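You operate a simulated robot arm through the tools that you are given. There is no shell and no other tool.

Carry out the task below with a simulated robot arm. There is one attempt and no reset: what you move stays moved.

JOB
Put things in order on the top of the white bench. At the end: the silver short bolt stands where the blue key stood; the short black offcut stands on top of the red flanged stub; the blue key stands where the gold bush stood; the gold bush is on the grey bare plate; whatever was shut is shut again. Leave all else as you found it, and nothing knocked over.
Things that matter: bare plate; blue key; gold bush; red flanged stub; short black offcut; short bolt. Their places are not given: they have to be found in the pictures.

Only the result counts: the job must be done as asked and must still hold three seconds after the hand-in. Knocking over, shifting, dropping, spilling or breaking anything else fails it.

ROBOT AND FRAMES
A 6-joint arm with a two-finger parallel gripper, fixed in place. Base frame: the origin is at the foot of the arm, x ahead of it, y to its left, z up; the work surface is at about z = 0. Readings come in m, degrees, newtons and seconds.
With the tool pointing down near the work surface it reaches from about 0.18 to 0.46 m from the base axis. Its first joint turns from -70.0 to 70.0 degrees. Payload 1.9 kg.
The tool frame sits at the grasp point between the pads (the TCP): z along the fingers, y along the line on which they close. The tips reach 0.023 m beyond it. The gripper opens to 0.094 m. The fingers are 0.038 m wide and 0.01 m thick; the gripper's body (0.054 by 0.096 m) begins 0.039 m behind the TCP.
Orientation is told as [roll, pitch, yaw] about the base's x, y, z axes, in that order, counted from this pose: with the fingers straight down and closing along the base's y, the tool's x points along the base's -x, its y along +y and its z along -z.

CONTROLS
- The arm moves only by the tool servo_tool. Its argument "moves" is text: rows parted by semicolons, each of 7 numbers parted by spaces: the shift along the tool's x, y, z in mm, then the turn, a rotation vector about the tool's x, y, z in rad, then the closure, from 0 (fully open) to 1 (shut). In form: dx dy dz rx ry rz hand; .... A call has 1 to 20 rows; each row shifts and turns the commanded pose from where the row before left it, along the tool's axes as they then stand. Each row takes 0.2 s and may step no farther than 0.05 m and 8.6 degrees from the row before; otherwise, or with a gripper value out of range, the whole call is refused. A pose out of reach is approached as far as the arm can. The call stops where the force on the tool passes 40 N (or 10 N more than at its start, if that is more) or the arm is blocked; 0.2 s more then pass. Each finger travels about 0.108 m/s and halts on what it meets, pressing with about 30 N; the grip force reading is that of the motor and also rises with nothing between the fingers. The clock runs only during rows and for 0.2 s after the last one: add rows that do not move to give the fingers time. It gives the time, the measured TCP pose, the force on the tool (base axes), the opening and the grip force at its end, in the units of the frame above (readings bear some noise), with the torque about the TCP (base axes, N m) and any sound that the robot's microphone picked up.
- Cameras (640 x 400 px; columns grow to the right, rows downward): "scene" is fixed at [0.062, 0.313, 0.4451]; the picture's right is [-0.75, -0.66, 0.00], its down [-0.34, 0.38, -0.86] and it looks along [0.57, -0.64, -0.51] (base axes); focal length 216 px, centre (320, 200). "wrist" rides on the gripper at [0.087, 0.016, -0.075] in the tool frame; the picture's right is [-0.18, 0.98, 0.00], its down [-0.58, -0.11, -0.81] and it looks along [-0.79, -0.15, 0.59] (tool axes); focal length 243 px, centre (320, 200).
- get_image(camera): a new picture of that camera. No time passes.
- point_at(camera, pixels): there is no depth. For up to 12 entries [column, row, z] of the newest picture of that camera ("zoom" is the newest enlarged one), the place [x, y] in the base frame at which the ray of that pixel passes the height z, good to about 0.003 m, but the place of the scene camera against the robot may be out by one fixed shift of up to 0.018 m in any direction. No time passes.
- zoom(camera, box): a new picture of the part [left, top, right, bottom] of that camera's present view, enlarged. No time passes.
- hand_in(): hands the job in; it is judged then, once.

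Leave the gripper open and the arm clear of the work at the hand-in unless told otherwise.

The tools are called after "Emit:" as name(argument=value, ...) on one line, values as JSON. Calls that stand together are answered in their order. servo_tool: Moves the arm, as the interface text tells. Its arguments: {"type":"object","properties":{"moves":{"type":"string"}},"required":["moves"]} The other tools are called the same way: get_image (camera) takes a picture; point_at (camera, pixels) gives the place at which the rays of pixels pass given heights; zoom (camera, box) takes an enlarged picture of a part of a camera's view; hand_in () hands the job in.

At the start:

```text
t: 0.0
tool_pos: [0.317, 0.0496, 0.2783]
tcp_rot: [-0.2, 0.0, -0.1]
force: [-0.3, -0.7, 0.3]
ft_torque: [0.02, -0.03, 0.01]
finger_gap: 0.0941
grasp_force: 0.0
```

scene: 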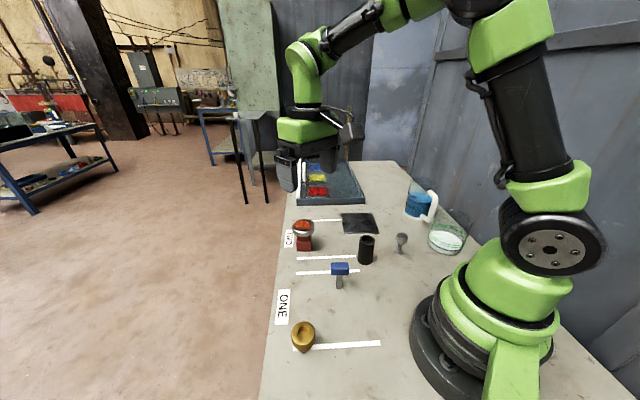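
wrist: 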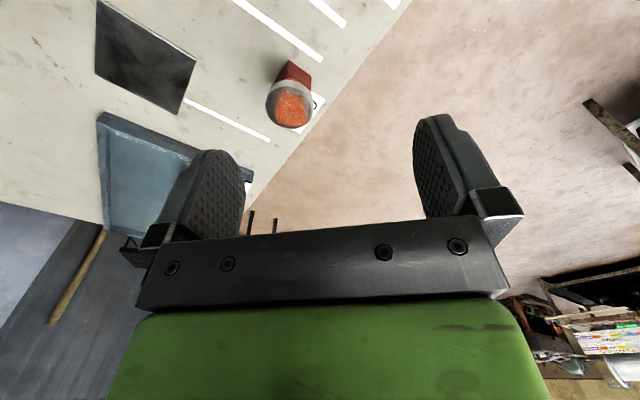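

I'll start by looking closely at the bench in the scene view: gold bush near (303,337), blue key near (340,272), black offcut near (366,249), bolt near (402,242), red stub near (304,234), plate near (360,223).

Emit:
zoom(camera="scene", box=[260, 200, 420, 300])

Emit:
zoom(camera="scene", box=[260, 290, 420, 390])

Emit:
zoom(camera="scene", box=[380, 160, 500, 260])

Emit:
zoom(camera="scene", box=[270, 130, 400, 215])

```text
4.00 times, centred on (340, 250) of scene
```

zoom: 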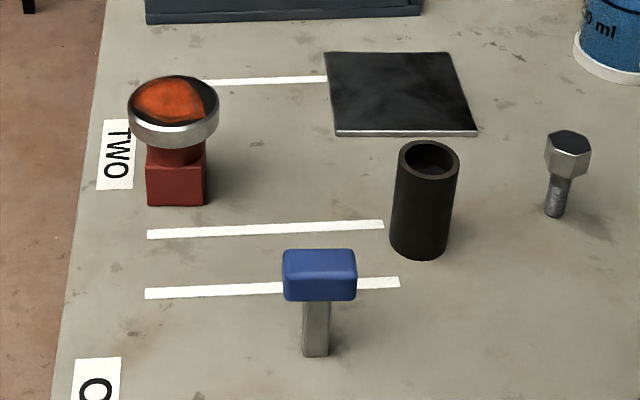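

```text
4.00 times, centred on (340, 340) of scene
```

zoom: 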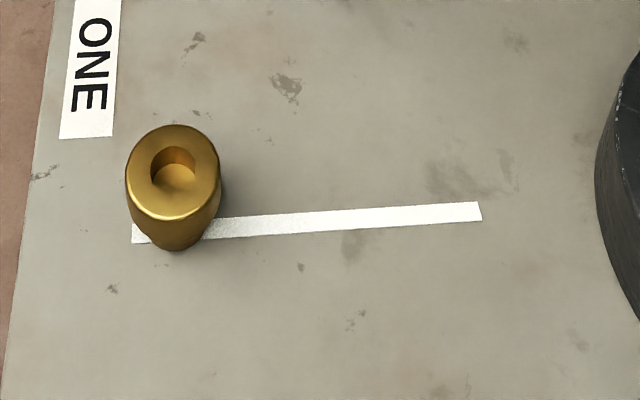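

```text
4.00 times, centred on (440, 210) of scene
```

zoom: 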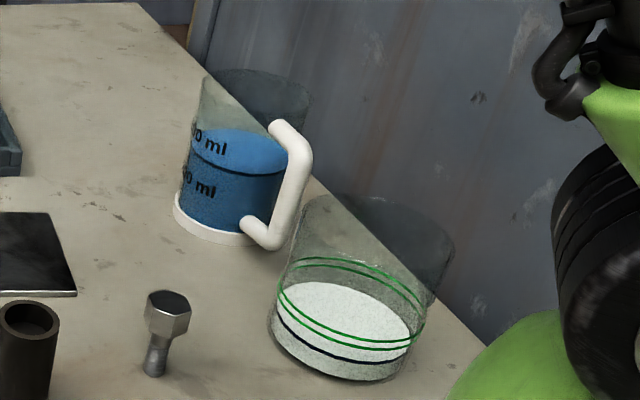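

```text
4.71 times, centred on (335, 172) of scene
```

zoom: 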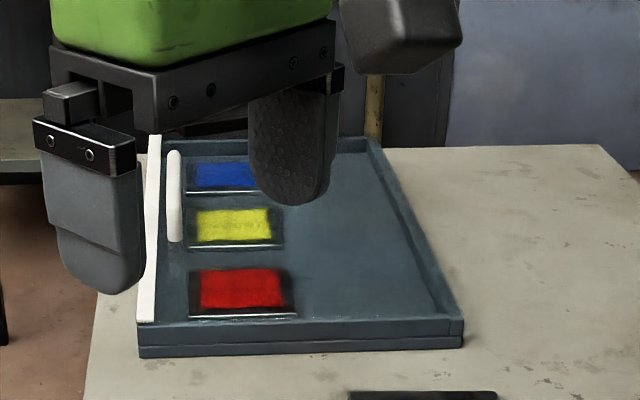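

Now I'll get approximate base positions for the objects' feet and the tray from the scene picture, and a closer zoom of the wrist view.

Emit:
point_at(camera="scene", pixels=[[304, 351, 0], [339, 288, 0], [365, 263, 0], [399, 253, 0], [304, 250, 0], [343, 233, 0], [379, 233, 0], [370, 213, 0], [341, 213, 0], [298, 205, 0], [364, 203, 0], [445, 250, 0]])

Emit:
zoom(camera="wrist", box=[60, 0, 340, 240])

```text
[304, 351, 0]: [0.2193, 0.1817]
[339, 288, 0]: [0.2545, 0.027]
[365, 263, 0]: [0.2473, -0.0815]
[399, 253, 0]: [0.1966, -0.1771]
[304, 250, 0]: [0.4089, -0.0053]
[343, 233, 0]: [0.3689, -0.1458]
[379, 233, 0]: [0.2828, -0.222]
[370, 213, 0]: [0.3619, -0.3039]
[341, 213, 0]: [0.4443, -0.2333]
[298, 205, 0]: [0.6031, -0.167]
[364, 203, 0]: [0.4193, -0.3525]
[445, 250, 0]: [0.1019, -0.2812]
```

```text
1.67 times, centred on (200, 120) of wrist
```

zoom: 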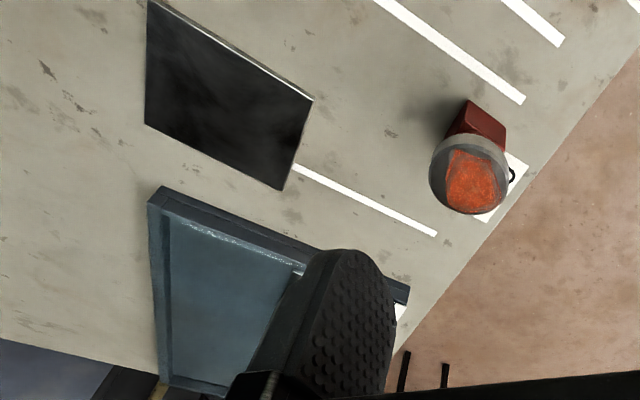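

The bare dark plate sits at about (0.36,-0.22); the tray is beyond it. I'll shift the arm back and turn the gripper so that the wrist camera can see the tray and the red stub from a better angle.

Emit:
servo_tool(moves="32 -33 0 0 0 0 0; 32 -33 0 0 0 0 0; 32 -34 0 0 0 0 0; 0 0 0 0 0 0.13 0; 0 0 0 0 0 0.13 0; 0 0 0 0 0 0.13 0; 0 0 0 0 0 0.13 0; 0 0 0 0 0 0 0")

Emit:
get_image(camera="wrist")

Emit:
get_image(camera="scene")

```text
t: 1.8
tool_pos: [0.2201, -0.0495, 0.2785]
tcp_rot: [0.0, -0.1, -30.0]
force: [0.6, 0.8, 0.2]
ft_torque: [0.02, -0.03, -0.02]
finger_gap: 0.094
grasp_force: 0.0
```

```text
taken
```

wrist: 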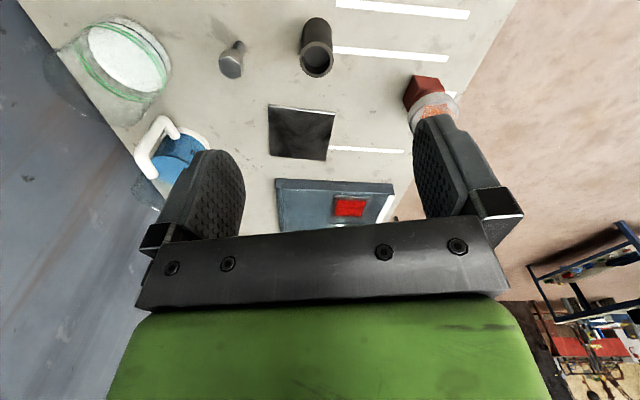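

```text
taken
```

scene: 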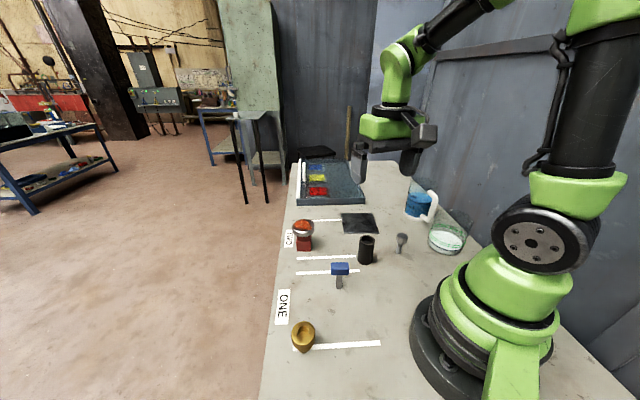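

Now the tray is clearly visible from the scene camera. I'll zoom in on the tray and the stub from both cameras.

Emit:
zoom(camera="scene", box=[280, 150, 376, 210])

Emit:
zoom(camera="wrist", box=[200, 0, 480, 175])

Emit:
zoom(camera="wrist", box=[240, 140, 420, 250])

Emit:
zoom(camera="scene", box=[284, 210, 324, 260])

```text
6.67 times, centred on (328, 180) of scene
```

zoom: 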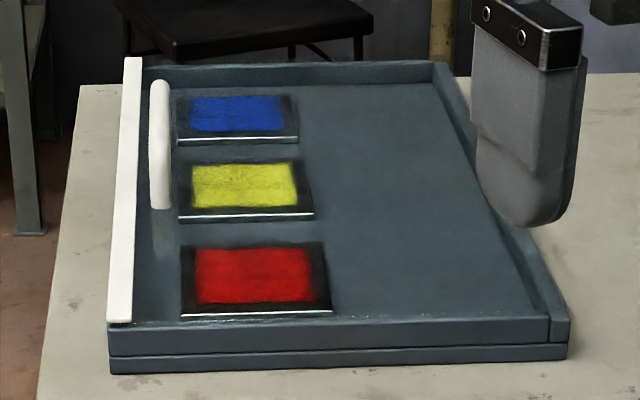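

```text
2.29 times, centred on (340, 88) of wrist
```

zoom: 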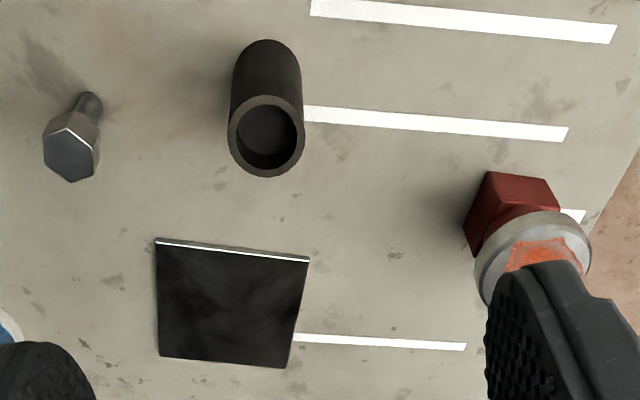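

```text
3.56 times, centred on (330, 195) of wrist
```

zoom: 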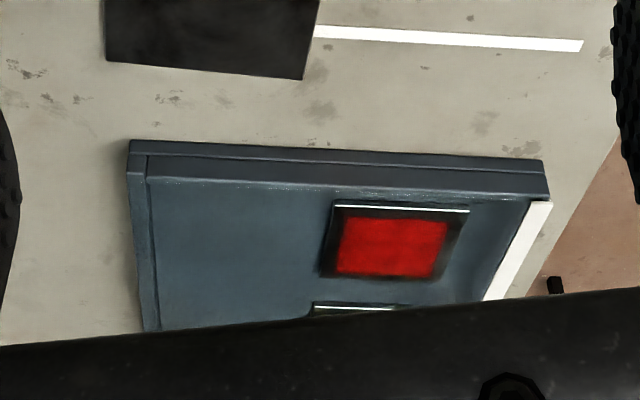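

```text
8.00 times, centred on (304, 235) of scene
```

zoom: 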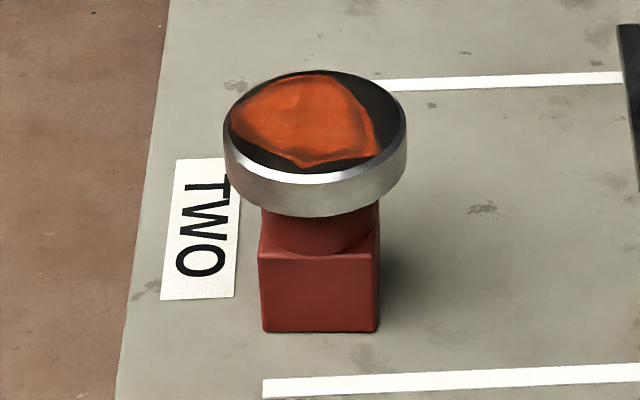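

The bench plate is bare and the tray plates carry colour patches, so the bench plate is the "bare plate". Now I'll compare white-strip ends and plate corners in both cameras to find the scene camera's shift.

Emit:
point_at(camera="wrist", pixels=[[448.5, 59, 0], [470, 15.3, 0], [336, 3.5, 0], [403.5, 151.8, 0], [267.8, 105, 0.004], [335.2, 113.7, 0.004], [324.7, 161, 0.004], [270, 155.7, 0.004]])

Emit:
point_at(camera="scene", pixels=[[296.75, 258.75, 0], [296.25, 273.25, 0], [360, 270.5, 0], [341.5, 213.25, 0.004], [374.75, 213.25, 0.004], [379.25, 233, 0.004], [343.75, 232.75, 0.004]])

```text
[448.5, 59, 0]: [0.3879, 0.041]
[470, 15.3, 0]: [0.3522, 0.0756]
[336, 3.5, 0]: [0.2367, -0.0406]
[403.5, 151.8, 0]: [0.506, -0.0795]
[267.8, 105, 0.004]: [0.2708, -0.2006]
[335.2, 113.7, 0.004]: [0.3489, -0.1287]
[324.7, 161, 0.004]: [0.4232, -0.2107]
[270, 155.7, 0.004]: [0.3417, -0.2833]
```

```text
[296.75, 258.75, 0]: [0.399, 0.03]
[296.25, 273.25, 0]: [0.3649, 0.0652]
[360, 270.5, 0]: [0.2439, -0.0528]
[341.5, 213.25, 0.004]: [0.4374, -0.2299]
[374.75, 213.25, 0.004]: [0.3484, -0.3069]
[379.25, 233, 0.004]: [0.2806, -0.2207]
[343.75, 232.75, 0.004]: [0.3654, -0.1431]
```

The scene camera reads about (+0.011,-0.013) off against the wrist one. Next I'll swing over towards the gold bush (about (0.2,0.2)) to look at it with the wrist camera: yaw to 43° and shift to about (0.168,0.157,0.22).

Emit:
servo_tool(moves="0 0 0 0 0 -0.1416 0; 0 0 0 0 0 -0.1416 0; 0 0 0 0 0 -0.1416 0; 0 0 0 0 0 -0.1416 0; 0 0 0 0 0 -0.1416 0; 0 0 0 0 0 -0.1416 0; 0 0 0 0 0 -0.1416 0; 0 0 0 0 0 -0.1416 0; 0 0 0 0 0 -0.1416 0; -20.6 37.3 11.6 0 0 0 0; -20.6 37.3 11.6 0 0 0 0; -20.6 37.3 11.6 0 0 0 0; -20.6 37.3 11.6 0 0 0 0; -20.6 37.3 11.6 0 0 0 0; 0 0 0 0 0 0 0")

Emit:
get_image(camera="wrist")

Emit:
get_image(camera="scene")

```text
t: 5.0
tool_pos: [0.1679, 0.1534, 0.22]
tcp_rot: [-0.1, 0.0, 43.1]
force: [0.8, 0.5, -0.1]
ft_torque: [-0.03, 0.01, -0.02]
finger_gap: 0.0939
grasp_force: 0.0
```

```text
taken
```

wrist: 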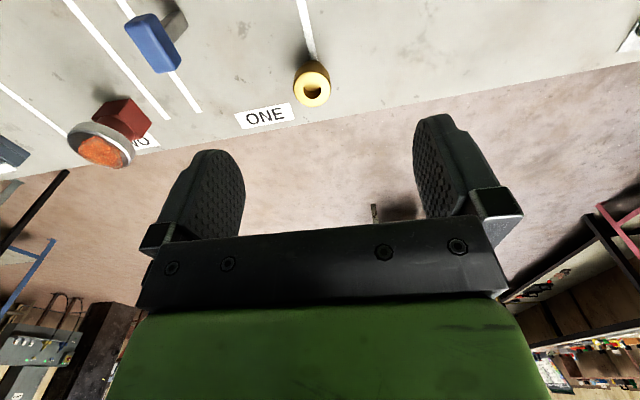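

```text
taken
```

scene: 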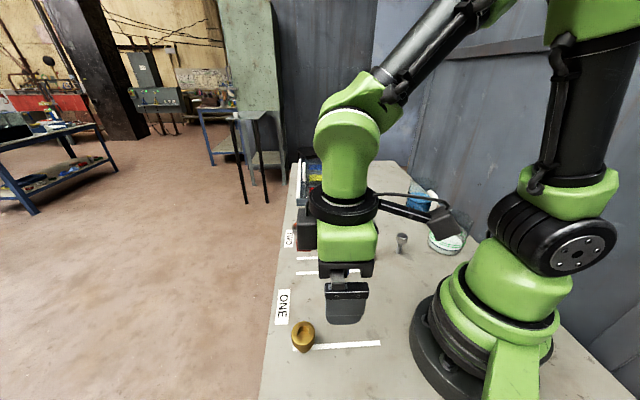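

The bush is at about (312,84) and the key at (155,42) in the wrist view. Zooming in on each.

Emit:
zoom(camera="wrist", box=[264, 35, 360, 125])

Emit:
zoom(camera="wrist", box=[60, 0, 260, 170])

Emit:
zoom(camera="scene", box=[280, 310, 330, 360])

```text
4.44 times, centred on (312, 80) of wrist
```

zoom: 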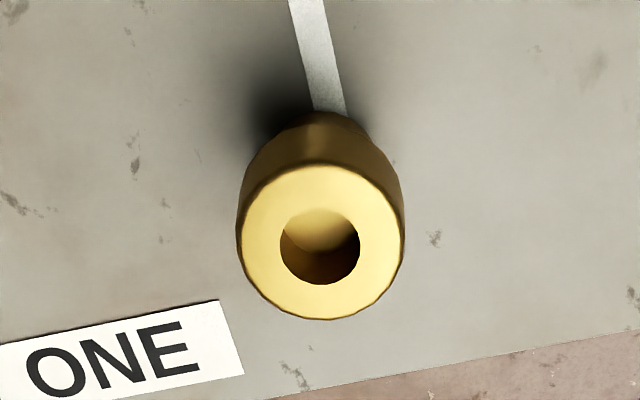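

```text
2.35 times, centred on (160, 85) of wrist
```

zoom: 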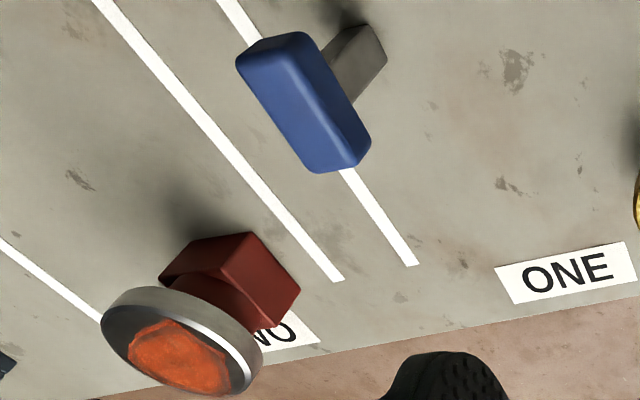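

```text
8.00 times, centred on (305, 335) of scene
```

zoom: 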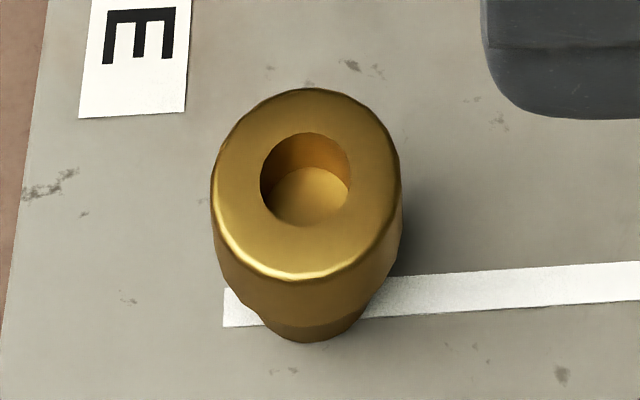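

I'll triangulate: query the bush's top centre in wrist (312.2,89.5) and scene (303.3,333.1) at several heights, plus the base's near edge.

Emit:
point_at(camera="wrist", pixels=[[312.2, 89.5, 0.03], [312.2, 89.5, 0.045], [312.2, 89.5, 0.06], [312, 60.2, 0], [294, 89, 0.045], [330.7, 86, 0.045], [312, 71.7, 0.045], [312.5, 107, 0.045], [155, 13, 0], [163, 40, 0], [188, 112, 0], [207, 120, 0]])

Emit:
point_at(camera="scene", pixels=[[303.25, 333.1, 0.03], [303.25, 333.1, 0.045], [303.25, 333.1, 0.06], [303.5, 352.7, 0], [293, 350.5, 0]])

```text
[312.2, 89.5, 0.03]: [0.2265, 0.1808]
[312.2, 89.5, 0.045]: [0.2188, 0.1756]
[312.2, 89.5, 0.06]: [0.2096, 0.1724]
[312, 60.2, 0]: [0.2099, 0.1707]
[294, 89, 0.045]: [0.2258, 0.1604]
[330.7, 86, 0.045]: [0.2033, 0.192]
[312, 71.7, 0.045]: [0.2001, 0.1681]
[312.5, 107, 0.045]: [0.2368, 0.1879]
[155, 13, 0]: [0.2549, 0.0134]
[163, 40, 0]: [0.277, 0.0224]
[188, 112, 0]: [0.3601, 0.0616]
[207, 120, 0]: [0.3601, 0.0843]
```

```text
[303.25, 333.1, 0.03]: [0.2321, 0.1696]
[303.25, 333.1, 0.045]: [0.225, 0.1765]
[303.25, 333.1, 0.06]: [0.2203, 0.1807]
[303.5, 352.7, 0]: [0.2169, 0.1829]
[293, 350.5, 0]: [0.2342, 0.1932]
```

The bush centre comes out at about (0.221,0.179), roughly 0.035 tall and 0.04 wide on top. I'll move above it at z≈0.12 and check alignment.

Emit:
servo_tool(moves="-18.7 -5.8 33 0 0 0 0; -18.7 -5.8 33 0 0 0 0; -18.7 -5.8 33 0 0 0 0; 0 0 0 0 0 0 0; 0 0 0 0 0 0 0")

Emit:
get_image(camera="wrist")

Emit:
get_image(camera="scene")

```text
t: 6.2
tool_pos: [0.2232, 0.1814, 0.1205]
tcp_rot: [0.0, -0.1, 43.2]
force: [-0.4, 0.5, 0.0]
ft_torque: [0.0, 0.02, 0.0]
finger_gap: 0.094
grasp_force: 0.0
```

```text
taken
```

wrist: 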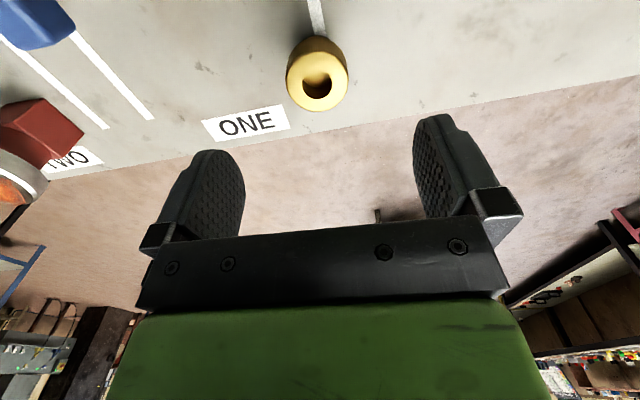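

```text
taken
```

scene: 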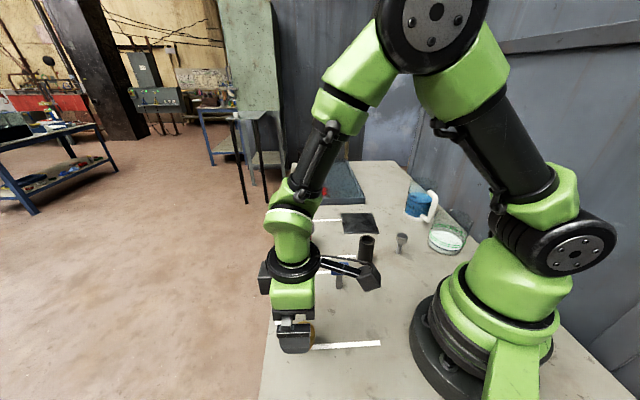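

Zooming on the bush in the wrist view to check its centre relative to the TCP.

Emit:
zoom(camera="wrist", box=[260, 0, 380, 120])

Emit:
point_at(camera="wrist", pixels=[[317, 83, 0.03], [317, 83, 0.035], [317, 83, 0.04], [286.5, 75, 0.035], [348.5, 70, 0.035], [316, 54, 0.035], [317, 111.5, 0.035]])

```text
3.33 times, centred on (320, 60) of wrist
```

zoom: 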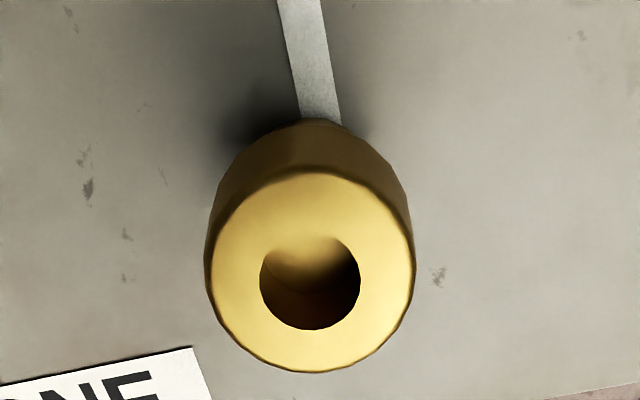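

```text
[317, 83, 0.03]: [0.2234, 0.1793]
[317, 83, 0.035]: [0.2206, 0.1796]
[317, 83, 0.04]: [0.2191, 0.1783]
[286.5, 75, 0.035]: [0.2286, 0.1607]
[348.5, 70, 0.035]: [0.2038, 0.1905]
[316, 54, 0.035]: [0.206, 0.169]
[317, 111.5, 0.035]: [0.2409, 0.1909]
```

The top centre is at (0.221,0.180). I'll nudge -1.5 mm along tool y and lower to z≈0.026, fingers still open.

Emit:
servo_tool(moves="0 -1.5 0 0 0 0 0; 0 0 40 0 0 0 0; 0 0 35 0 0 0 0; 0 0 20 0 0 0 0; 0 0 0 0 0 0 0; 0 0 0 0 0 0 0")

Emit:
get_image(camera="wrist")

Emit:
zoom(camera="scene", box=[240, 280, 380, 380])

```text
t: 7.6
tool_pos: [0.2241, 0.1805, 0.026]
tcp_rot: [0.0, 0.0, 43.1]
force: [-0.6, 0.9, 0.9]
ft_torque: [-0.01, -0.01, 0.01]
finger_gap: 0.0939
grasp_force: 0.0
```

```text
taken
```

wrist: 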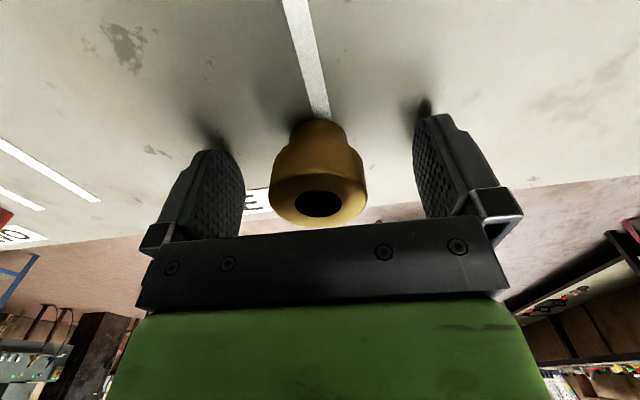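

```text
4.00 times, centred on (310, 330) of scene
```

zoom: 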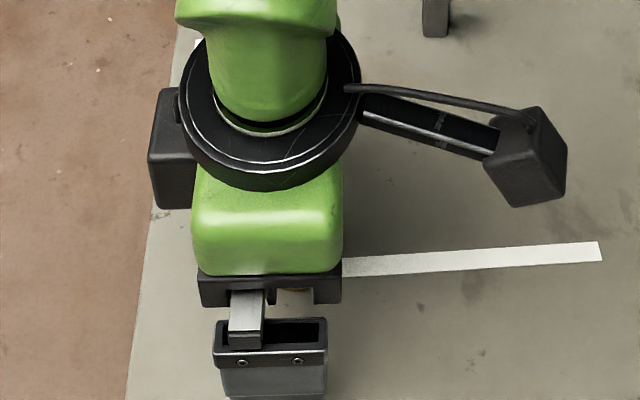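

The bush sits centred between the pads (column ~318). Closing the gripper on it.

Emit:
servo_tool(moves="0 0 0 0 0 0 1; 0 0 0 0 0 0 1; 0 0 0 0 0 0 1; 0 0 0 0 0 0 1")

Emit:
get_image(camera="wrist")

```text
t: 8.6
tool_pos: [0.2215, 0.1796, 0.0253]
tcp_rot: [-0.1, 0.0, 43.2]
force: [0.1, 0.1, 0.0]
ft_torque: [-0.02, -0.02, 0.03]
finger_gap: 0.0409
grasp_force: 29.9
```

```text
taken
```

wrist: 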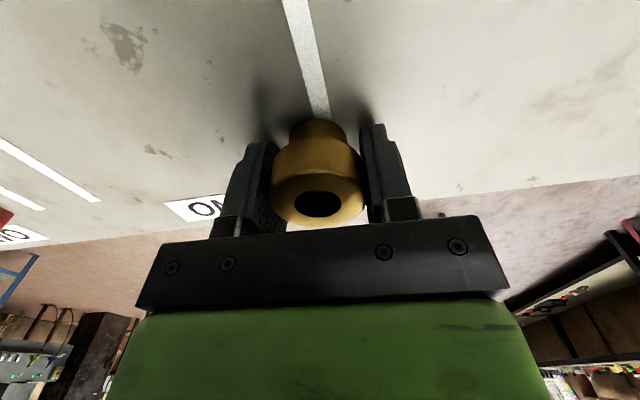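

Grip holds at 0.041. I'll lift 145 mm and turn the yaw to -31°.

Emit:
servo_tool(moves="0 0 -10 0 0 0 1; 0 0 -45 0 0 0 1; 0 0 -45 0 0 0 1; 0 0 -45 0 0 0 1; 0 0 0 0 0 0.1435 1; 0 0 0 0 0 0.1435 1; 0 0 0 0 0 0.1435 1; 0 0 0 0 0 0.1435 1; 0 0 0 0 0 0.1435 1; 0 0 0 0 0 0.1435 1; 0 0 0 0 0 0.1435 1; 0 0 0 0 0 0.1435 1; 0 0 0 0 0 0.1435 1; 0 0 0 0 0 0 1")

Emit:
get_image(camera="wrist")

Emit:
get_image(camera="scene")

```text
t: 11.6
tool_pos: [0.223, 0.1799, 0.1718]
tcp_rot: [0.0, -0.2, -31.1]
force: [0.0, 0.2, 0.0]
ft_torque: [0.0, 0.02, 0.01]
finger_gap: 0.0409
grasp_force: 29.8
```

```text
taken
```

wrist: 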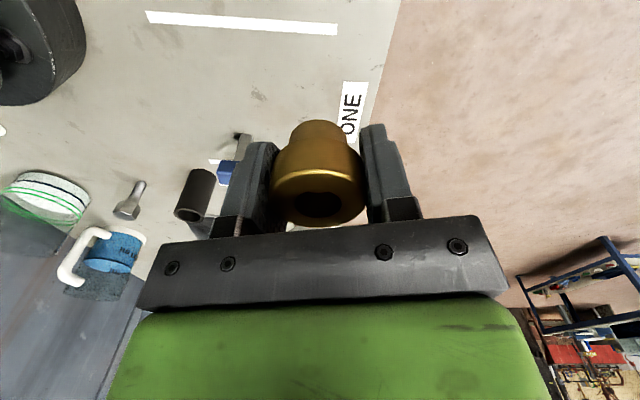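

```text
taken
```

scene: 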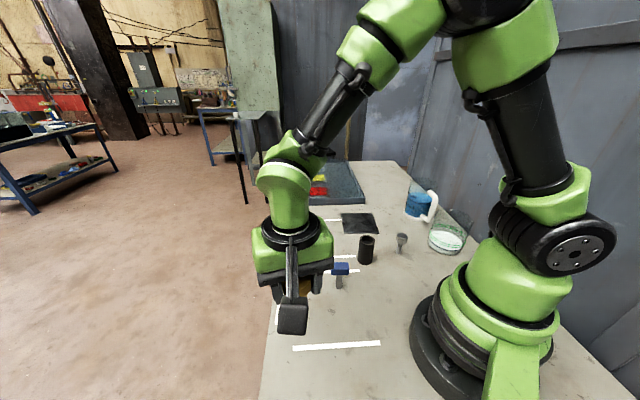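

Now carry the bush to above the plate centre (0.346,-0.206), staying at z≈0.17.

Emit:
servo_tool(moves="-33.9 -29.9 0 0 0 0 1; -33.9 -29.9 0 0 0 0 1; -33.9 -29.9 0 0 0 0 1; -33.9 -29.9 0 0 0 0 1; -33.9 -29.9 0 0 0 0 1; -33.9 -29.9 0 0 0 0 1; -33.9 -29.9 0 0 0 0 1; -33.9 -29.9 0 0 0 0 1; -33.9 -29.9 0 0 0 0 1; 0 0 0 0 0 0 1; 0 0 0 0 0 0 1")

Emit:
get_image(camera="wrist")

Emit:
get_image(camera="scene")

```text
t: 14.0
tool_pos: [0.3465, -0.2067, 0.1733]
tcp_rot: [0.0, -0.1, -31.0]
force: [0.1, -0.3, -0.9]
ft_torque: [0.03, 0.0, 0.0]
finger_gap: 0.0407
grasp_force: 29.8
```

```text
taken
```

wrist: 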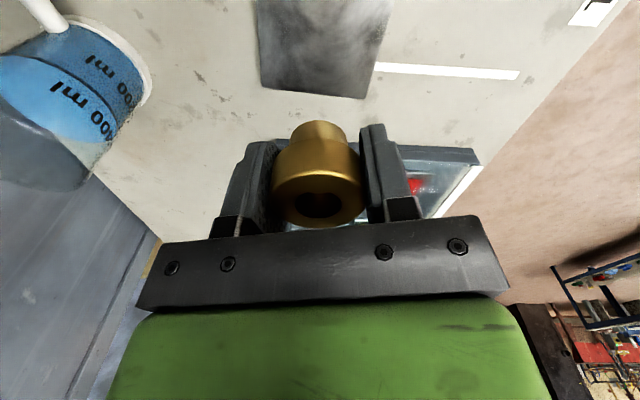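

```text
taken
```

scene: 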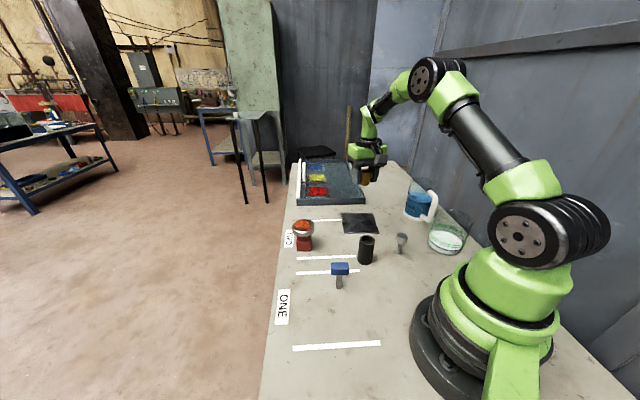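

I see the plate's far corners at (365,99) and (262,88). Checking where these lie, and where the point below the TCP lies.

Emit:
point_at(camera="wrist", pixels=[[365, 99, 0.004], [262, 88, 0.004], [391, 3, 0.004], [259, 3, 0.004]])

Emit:
zoom(camera="wrist", box=[220, 0, 420, 125])

Emit:
zoom(camera="scene", box=[320, 130, 420, 250])

```text
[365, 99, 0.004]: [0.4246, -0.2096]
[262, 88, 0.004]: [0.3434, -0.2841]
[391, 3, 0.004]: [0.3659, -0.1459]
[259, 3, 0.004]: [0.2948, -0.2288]
```

```text
3.20 times, centred on (320, 62) of wrist
```

zoom: 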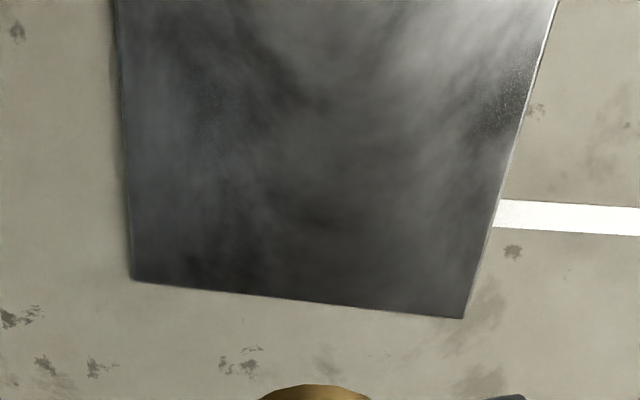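

```text
3.33 times, centred on (370, 190) of scene
```

zoom: 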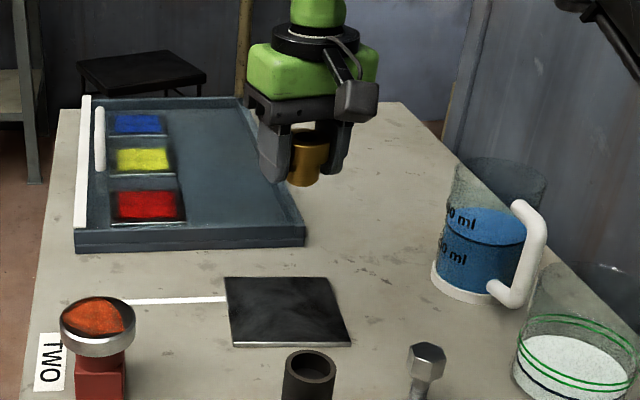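

The plate centre is confirmed at about (0.346,-0.206). Lowering 137 mm, leaving a few mm above the plate.

Emit:
servo_tool(moves="0 0 40 0 0 0 1; 0 0 40 0 0 0 1; 0 0 37 0 0 0 1; 0 0 15 0 0 0 1; 0 0 5 0 0 0 1; 0 0 0 0 0 0 1; 0 0 0 0 0 0 1")

Emit:
get_image(camera="wrist")

Emit:
zoom(camera="scene", box=[310, 150, 440, 260])

```text
t: 15.6
tool_pos: [0.3464, -0.2075, 0.0344]
tcp_rot: [0.0, -0.2, -30.9]
force: [0.2, -0.5, -0.9]
ft_torque: [-0.05, 0.02, 0.04]
finger_gap: 0.041
grasp_force: 30.2
```

```text
taken
```

wrist: 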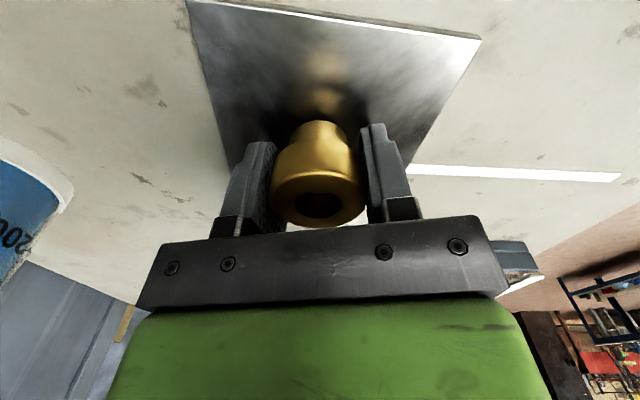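

```text
3.64 times, centred on (375, 205) of scene
```

zoom: 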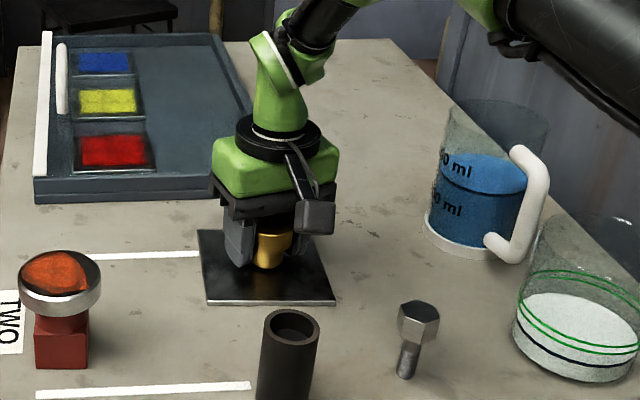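

The bush hovers just above the plate (its reflection is close beneath). Lowering 2 mm, then by 1 mm while watching the force.

Emit:
servo_tool(moves="0 0 1 0 0 0 1; 0 0 1 0 0 0 1; 0 0 0 0 0 0 1")

Emit:
servo_tool(moves="0 0 1 0 0 0 1; 0 0 0 0 0 0 1")

Emit:
servo_tool(moves="0 0 0.7 0 0 0 1; 0 0 0 0 0 0 1")

```text
t: 16.4
tool_pos: [0.3468, -0.2077, 0.0337]
tcp_rot: [-0.1, -0.2, -30.9]
force: [0.3, 0.1, -0.6]
ft_torque: [0.02, 0.03, -0.02]
finger_gap: 0.0409
grasp_force: 29.7
```

```text
t: 17.0
tool_pos: [0.3463, -0.2072, 0.0316]
tcp_rot: [-0.1, -0.1, -30.9]
force: [-0.1, -0.3, 0.4]
ft_torque: [-0.02, 0.02, 0.01]
finger_gap: 0.0408
grasp_force: 29.5
```

```text
t: 17.6
tool_pos: [0.3482, -0.2066, 0.0313]
tcp_rot: [0.0, -0.2, -30.9]
force: [-2.8, 1.6, 11.1]
ft_torque: [0.06, 0.17, 0.03]
finger_gap: 0.0407
grasp_force: 30.3
```

Contact felt (11 N). I'll ease up 0.4 mm and open the fingers, then look.

Emit:
servo_tool(moves="0 0 -0.4 0 0 0 1; 0 0 0 0 0 0 0.5; 0 0 0 0 0 0 0.3; 0 0 0 0 0 0 0.1; 0 0 0 0 0 0 0; 0 0 0 0 0 0 0")

Emit:
get_image(camera="wrist")

```text
t: 19.0
tool_pos: [0.3482, -0.2071, 0.0317]
tcp_rot: [0.0, 0.0, -30.9]
force: [0.2, 0.2, -0.3]
ft_torque: [-0.02, -0.03, -0.01]
finger_gap: 0.0939
grasp_force: 0.1
```

```text
taken
```

wrist: 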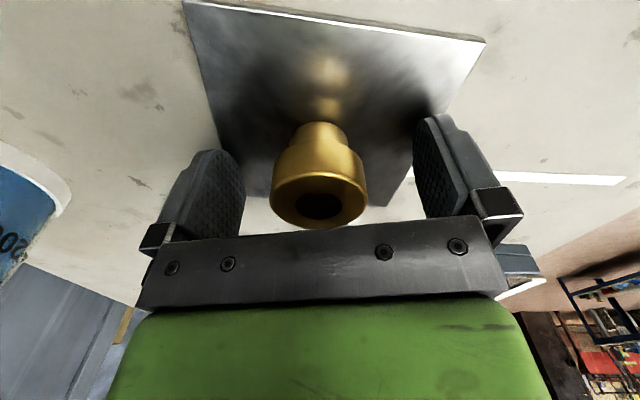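

The bush stands on the plate. I'll lift clear, travel back towards the key and turn to yaw 45°, parallel to the key's head.

Emit:
servo_tool(moves="0 0 -47 0 0 0 0; 0 0 -47 0 0 0 0; 0 0 -47 0 0 0 0; 37.6 18.7 0 0 0 0 0; 37.6 18.7 0 0 0 0 0; 37.6 18.7 0 0 0 0 0; 37.6 18.7 0 0 0 0 0; 37.6 18.7 0 0 0 0 0; 37.6 18.7 0 0 0 0 0; 0 0 0 0 0 -0.1474 0; 0 0 0 0 0 -0.1474 0; 0 0 0 0 0 -0.1474 0; 0 0 0 0 0 -0.1474 0; 0 0 0 0 0 -0.1474 0; 0 0 0 0 0 -0.1474 0; 0 0 0 0 0 -0.1474 0; 0 0 0 0 0 -0.1474 0; 0 0 0 0 0 -0.1474 0; 0 0 0 0 0 0 0")

Emit:
get_image(camera="wrist")

Emit:
get_image(camera="scene")

```text
t: 23.0
tool_pos: [0.2111, 0.0058, 0.1716]
tcp_rot: [-0.1, 0.1, 45.4]
force: [1.6, -0.3, -0.3]
ft_torque: [0.0, 0.02, -0.01]
finger_gap: 0.094
grasp_force: 0.1
```

```text
taken
```

wrist: 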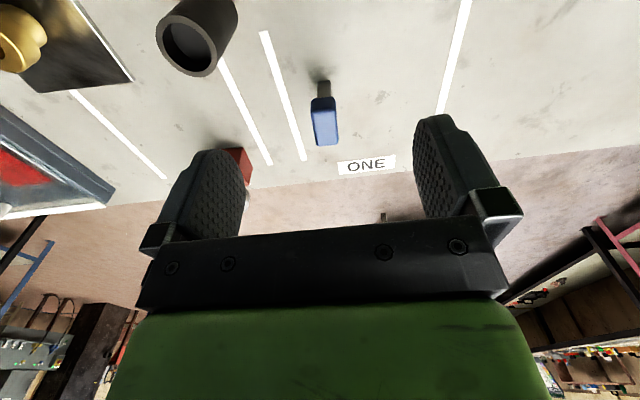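

```text
taken
```

scene: 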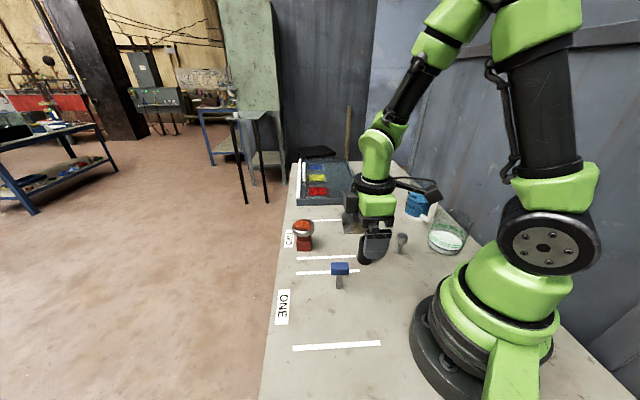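

The key shows at about (325,115), nearly end-on. Zooming in on it and on the scene view.

Emit:
zoom(camera="wrist", box=[260, 60, 388, 160])

Emit:
zoom(camera="scene", box=[310, 250, 374, 300])

```text
4.00 times, centred on (324, 110) of wrist
```

zoom: 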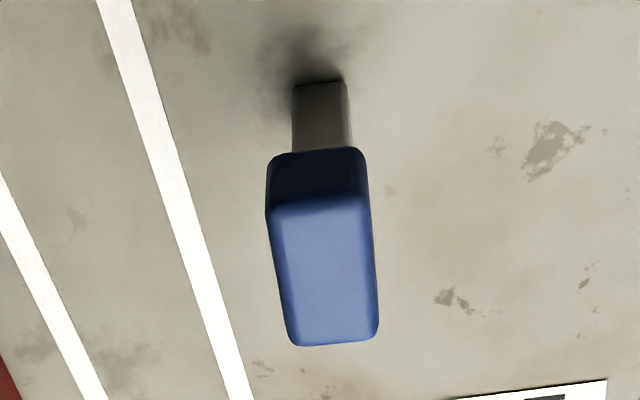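

```text
8.00 times, centred on (342, 275) of scene
```

zoom: 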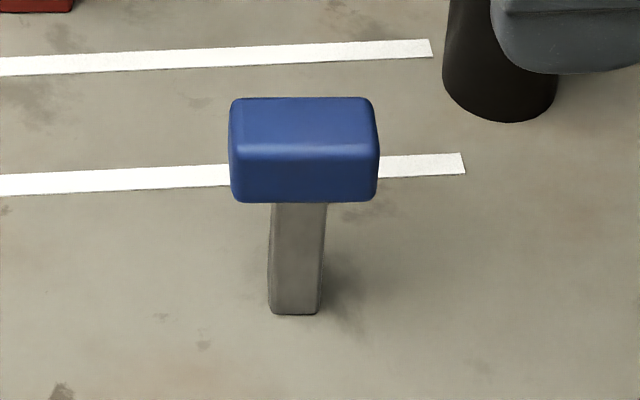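

Querying foot edge and head-top points of the key at candidate heights in both cameras.

Emit:
point_at(camera="wrist", pixels=[[317.75, 80.75, 0], [330.75, 80, 0], [325.3, 127.5, 0.05], [325.3, 127.5, 0.06], [325.3, 127.5, 0.07], [324.3, 110, 0.06], [327.8, 145, 0.06], [311.5, 112, 0.06], [335.2, 110.5, 0.06], [316.5, 146, 0.06], [339, 144, 0.06]])

Emit:
point_at(camera="scene", pixels=[[338.7, 289.1, 0], [340, 265.3, 0.05], [340, 265.3, 0.06], [340, 265.3, 0.07], [331, 262.5, 0.06], [349, 262.5, 0.06], [331, 269, 0.06], [349, 268.5, 0.06]])

```text
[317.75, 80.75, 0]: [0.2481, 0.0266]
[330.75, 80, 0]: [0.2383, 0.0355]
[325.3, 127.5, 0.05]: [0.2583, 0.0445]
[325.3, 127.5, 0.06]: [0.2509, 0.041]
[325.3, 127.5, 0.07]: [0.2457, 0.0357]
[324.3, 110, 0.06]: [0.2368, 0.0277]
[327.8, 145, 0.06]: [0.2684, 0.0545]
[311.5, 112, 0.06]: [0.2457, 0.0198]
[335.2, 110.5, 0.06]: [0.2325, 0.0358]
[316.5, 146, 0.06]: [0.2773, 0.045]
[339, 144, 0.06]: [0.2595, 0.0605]
```

```text
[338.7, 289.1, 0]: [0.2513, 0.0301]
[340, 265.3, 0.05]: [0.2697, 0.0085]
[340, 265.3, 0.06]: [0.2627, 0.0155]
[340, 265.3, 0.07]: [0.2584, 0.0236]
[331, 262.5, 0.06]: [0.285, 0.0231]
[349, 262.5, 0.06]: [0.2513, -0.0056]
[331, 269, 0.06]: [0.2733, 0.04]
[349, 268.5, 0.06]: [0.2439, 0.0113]
```

The key's axis comes out near (0.2465,0.036), head top at z≈0.07, long side at about 41–42°. I'll turn slightly and move above it at z≈0.13 to verify.

Emit:
servo_tool(moves="0 0 0 0 0 0.065 0; -23.9 -0.5 21 0 0 0 0; -23.9 -0.5 21 0 0 0 0; 0 0 0 0 0 0 0; 0 0 0 0 0 0 0")

Emit:
get_image(camera="wrist")

Emit:
zoom(camera="wrist", box=[256, 20, 384, 120])

```text
t: 24.2
tool_pos: [0.2482, 0.0359, 0.1311]
tcp_rot: [-0.1, -0.1, 41.5]
force: [-0.6, -0.3, -0.5]
ft_torque: [-0.01, -0.01, 0.01]
finger_gap: 0.0942
grasp_force: 0.1
```

```text
taken
```

wrist: 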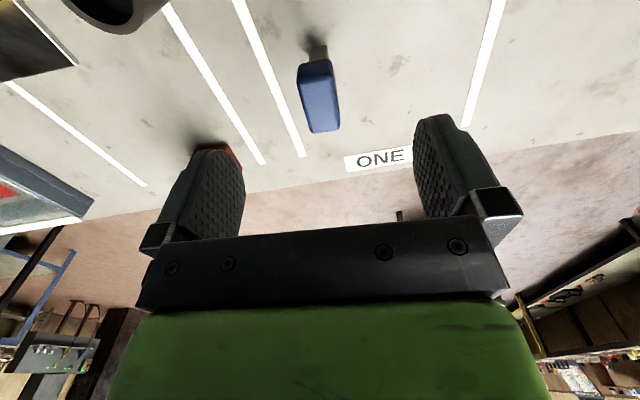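

```text
4.00 times, centred on (320, 70) of wrist
```

zoom: 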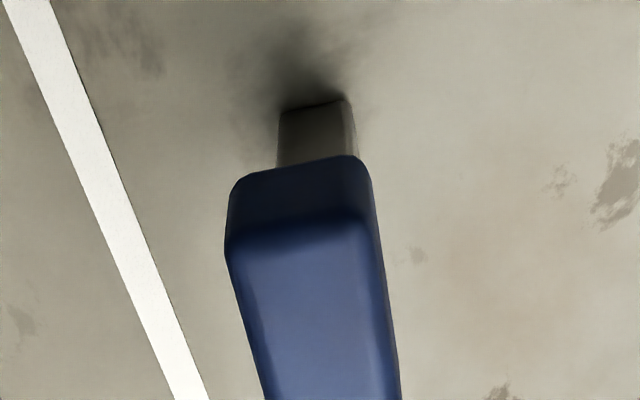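

The key's head-top spans (298,82)-(331,77) near edge to (311,132)-(339,129) far edge; checking coordinates at z=0.07 and its foot at z=0.

Emit:
zoom(camera="wrist", box=[272, 60, 368, 140])

Emit:
point_at(camera="wrist", pixels=[[309.75, 47.5, 0], [326.5, 45, 0], [298, 82.5, 0.07], [331.25, 77, 0.07], [311, 132, 0.07], [339, 129, 0.07], [320, 105, 0.07]])

```text
5.00 times, centred on (320, 100) of wrist
```

zoom: 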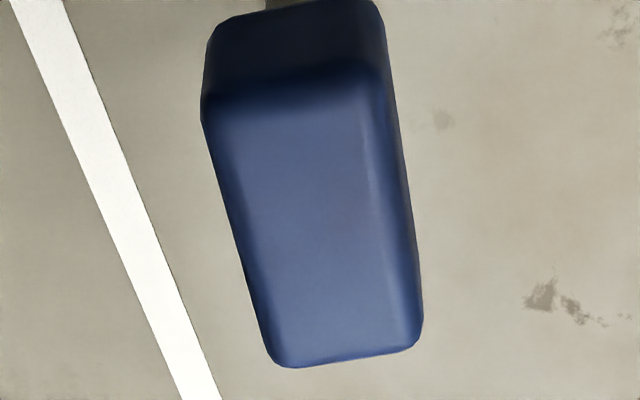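

```text
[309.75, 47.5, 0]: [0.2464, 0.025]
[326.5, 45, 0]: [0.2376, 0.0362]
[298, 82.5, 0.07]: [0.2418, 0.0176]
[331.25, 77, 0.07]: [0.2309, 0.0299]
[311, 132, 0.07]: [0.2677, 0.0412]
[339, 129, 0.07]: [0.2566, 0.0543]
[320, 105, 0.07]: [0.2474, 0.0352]
```

The key's axis is within about 1 mm of the TCP's vertical line. I'll nudge -0.8 mm in tool y, and lower to z≈0.058 around the head.

Emit:
servo_tool(moves="0 -0.8 0 0 0 0 0; 0 0 35 0 0 0 0; 0 0 27 0 0 0 0; 0 0 10 0 0 0 0; 0 0 0 0 0 0 0; 0 0 0 0 0 0 0")

Emit:
get_image(camera="wrist")

Emit:
zoom(camera="scene", box=[280, 220, 400, 310])

```text
t: 25.6
tool_pos: [0.2485, 0.0349, 0.0582]
tcp_rot: [-0.1, -0.1, 41.5]
force: [0.4, -0.4, -0.2]
ft_torque: [0.0, -0.04, -0.01]
finger_gap: 0.0939
grasp_force: 0.1
```

```text
taken
```

wrist: 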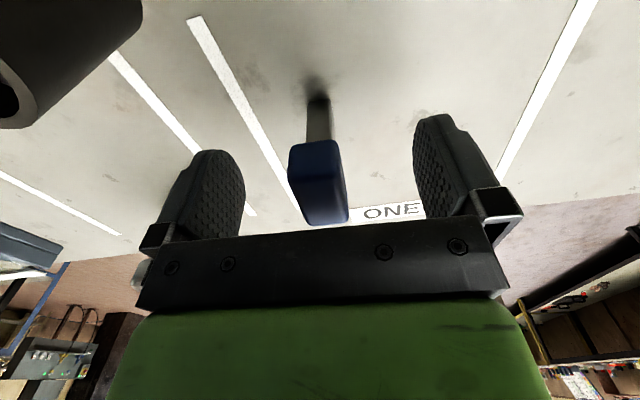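

```text
4.44 times, centred on (340, 265) of scene
```

zoom: 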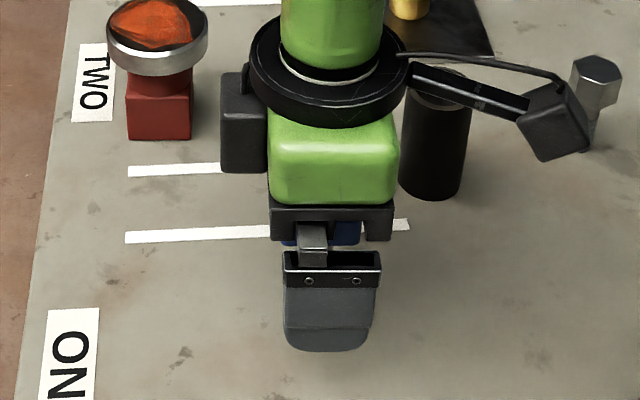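

The head is centred between the pads (column ~318). Closing on the key's head.

Emit:
servo_tool(moves="0 0 0 0 0 0 0.5; 0 0 0 0 0 0 0.7; 0 0 0 0 0 0 1; 0 0 0 0 0 0 1; 0 0 0 0 0 0 1")

Emit:
get_image(camera="wrist")

Emit:
zoom(camera="scene", box=[300, 240, 380, 310])

```text
t: 26.8
tool_pos: [0.2489, 0.0354, 0.0579]
tcp_rot: [-0.1, 0.0, 41.4]
force: [-0.3, 0.5, -0.7]
ft_torque: [0.01, 0.05, -0.01]
finger_gap: 0.0215
grasp_force: 29.6
```

```text
taken
```

wrist: 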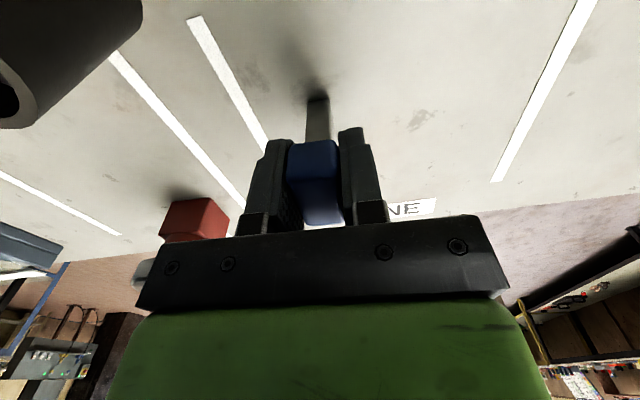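

```text
5.71 times, centred on (340, 275) of scene
```

zoom: 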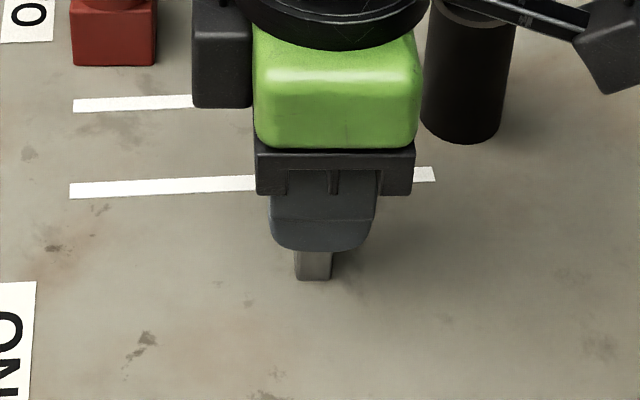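

Key gripped (0.0215). Lifting 50 mm, carrying it to the bush's old spot (0.222,0.181), and lowering to a few mm above the table.

Emit:
servo_tool(moves="0 0 -10 0 0 0 1; 0 0 -40 0 0 0 1; -19.4 31.3 0 0 0 0 1; -19.4 31.3 0 0 0 0 1; -19.4 31.3 0 0 0 0 1; -19.4 31.3 0 0 0 0 1; 0 0 0 0 0 0 1; 0 0 0 0 0 0 1")

Emit:
get_image(camera="wrist")

Emit:
get_image(camera="scene")

```text
t: 28.6
tool_pos: [0.2218, 0.1802, 0.1085]
tcp_rot: [-0.1, 0.0, 41.6]
force: [0.0, 0.0, 0.0]
ft_torque: [-0.01, 0.0, 0.01]
finger_gap: 0.0216
grasp_force: 30.8
```

```text
taken
```

wrist: 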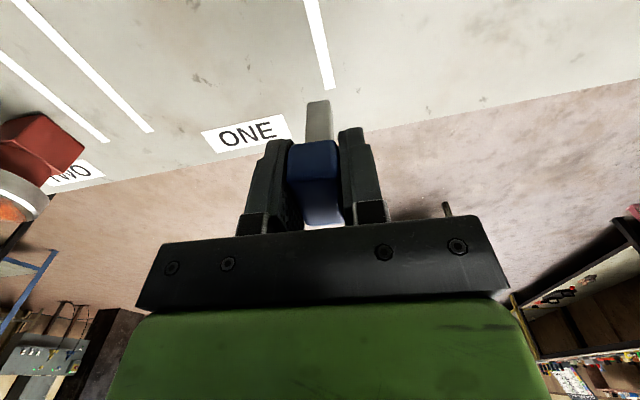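

```text
taken
```

scene: 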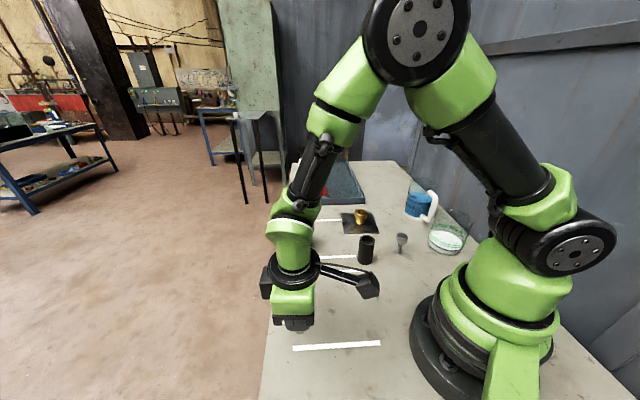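

The bush stands upright on the plate in the scene view. Lowering the key 46 mm, then small steps until touch.

Emit:
servo_tool(moves="0 0 30 0 0 0 1; 0 0 16 0 0 0 1; 0 0 2 0 0 0 1; 0 0 0 0 0 0 1; 0 0 0 0 0 0 1")

Emit:
servo_tool(moves="0 0 1 0 0 0 1; 0 0 0 0 0 0 1")

Emit:
zoom(camera="scene", box=[250, 290, 350, 370])

```text
t: 29.8
tool_pos: [0.222, 0.1796, 0.0609]
tcp_rot: [-0.1, 0.0, 41.6]
force: [0.5, 0.8, -0.6]
ft_torque: [0.0, -0.02, 0.0]
finger_gap: 0.0214
grasp_force: 29.4
```

```text
t: 30.4
tool_pos: [0.2232, 0.1806, 0.0599]
tcp_rot: [-0.1, 0.0, 41.4]
force: [0.6, 0.2, -1.0]
ft_torque: [0.01, 0.03, 0.01]
finger_gap: 0.0215
grasp_force: 30.1
```

```text
5.00 times, centred on (300, 330) of scene
```

zoom: 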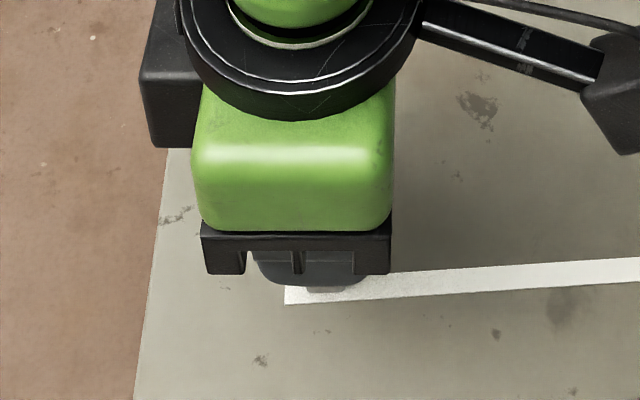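

Looking at the foot from the wrist camera before the last steps.

Emit:
get_image(camera="wrist")

Emit:
servo_tool(moves="0 0 0.8 0 0 0 1; 0 0 0 0 0 0 1")

```text
taken
```

wrist: 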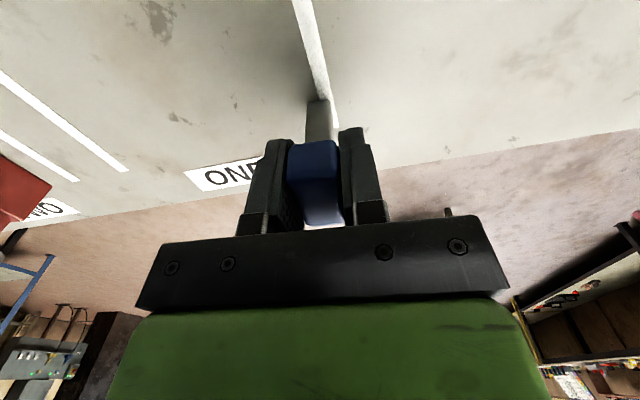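

```text
t: 31.0
tool_pos: [0.2237, 0.1801, 0.0573]
tcp_rot: [-0.1, 0.1, 41.5]
force: [-3.3, -1.7, 12.6]
ft_torque: [-0.11, 0.22, 0.02]
finger_gap: 0.0215
grasp_force: 29.9
```

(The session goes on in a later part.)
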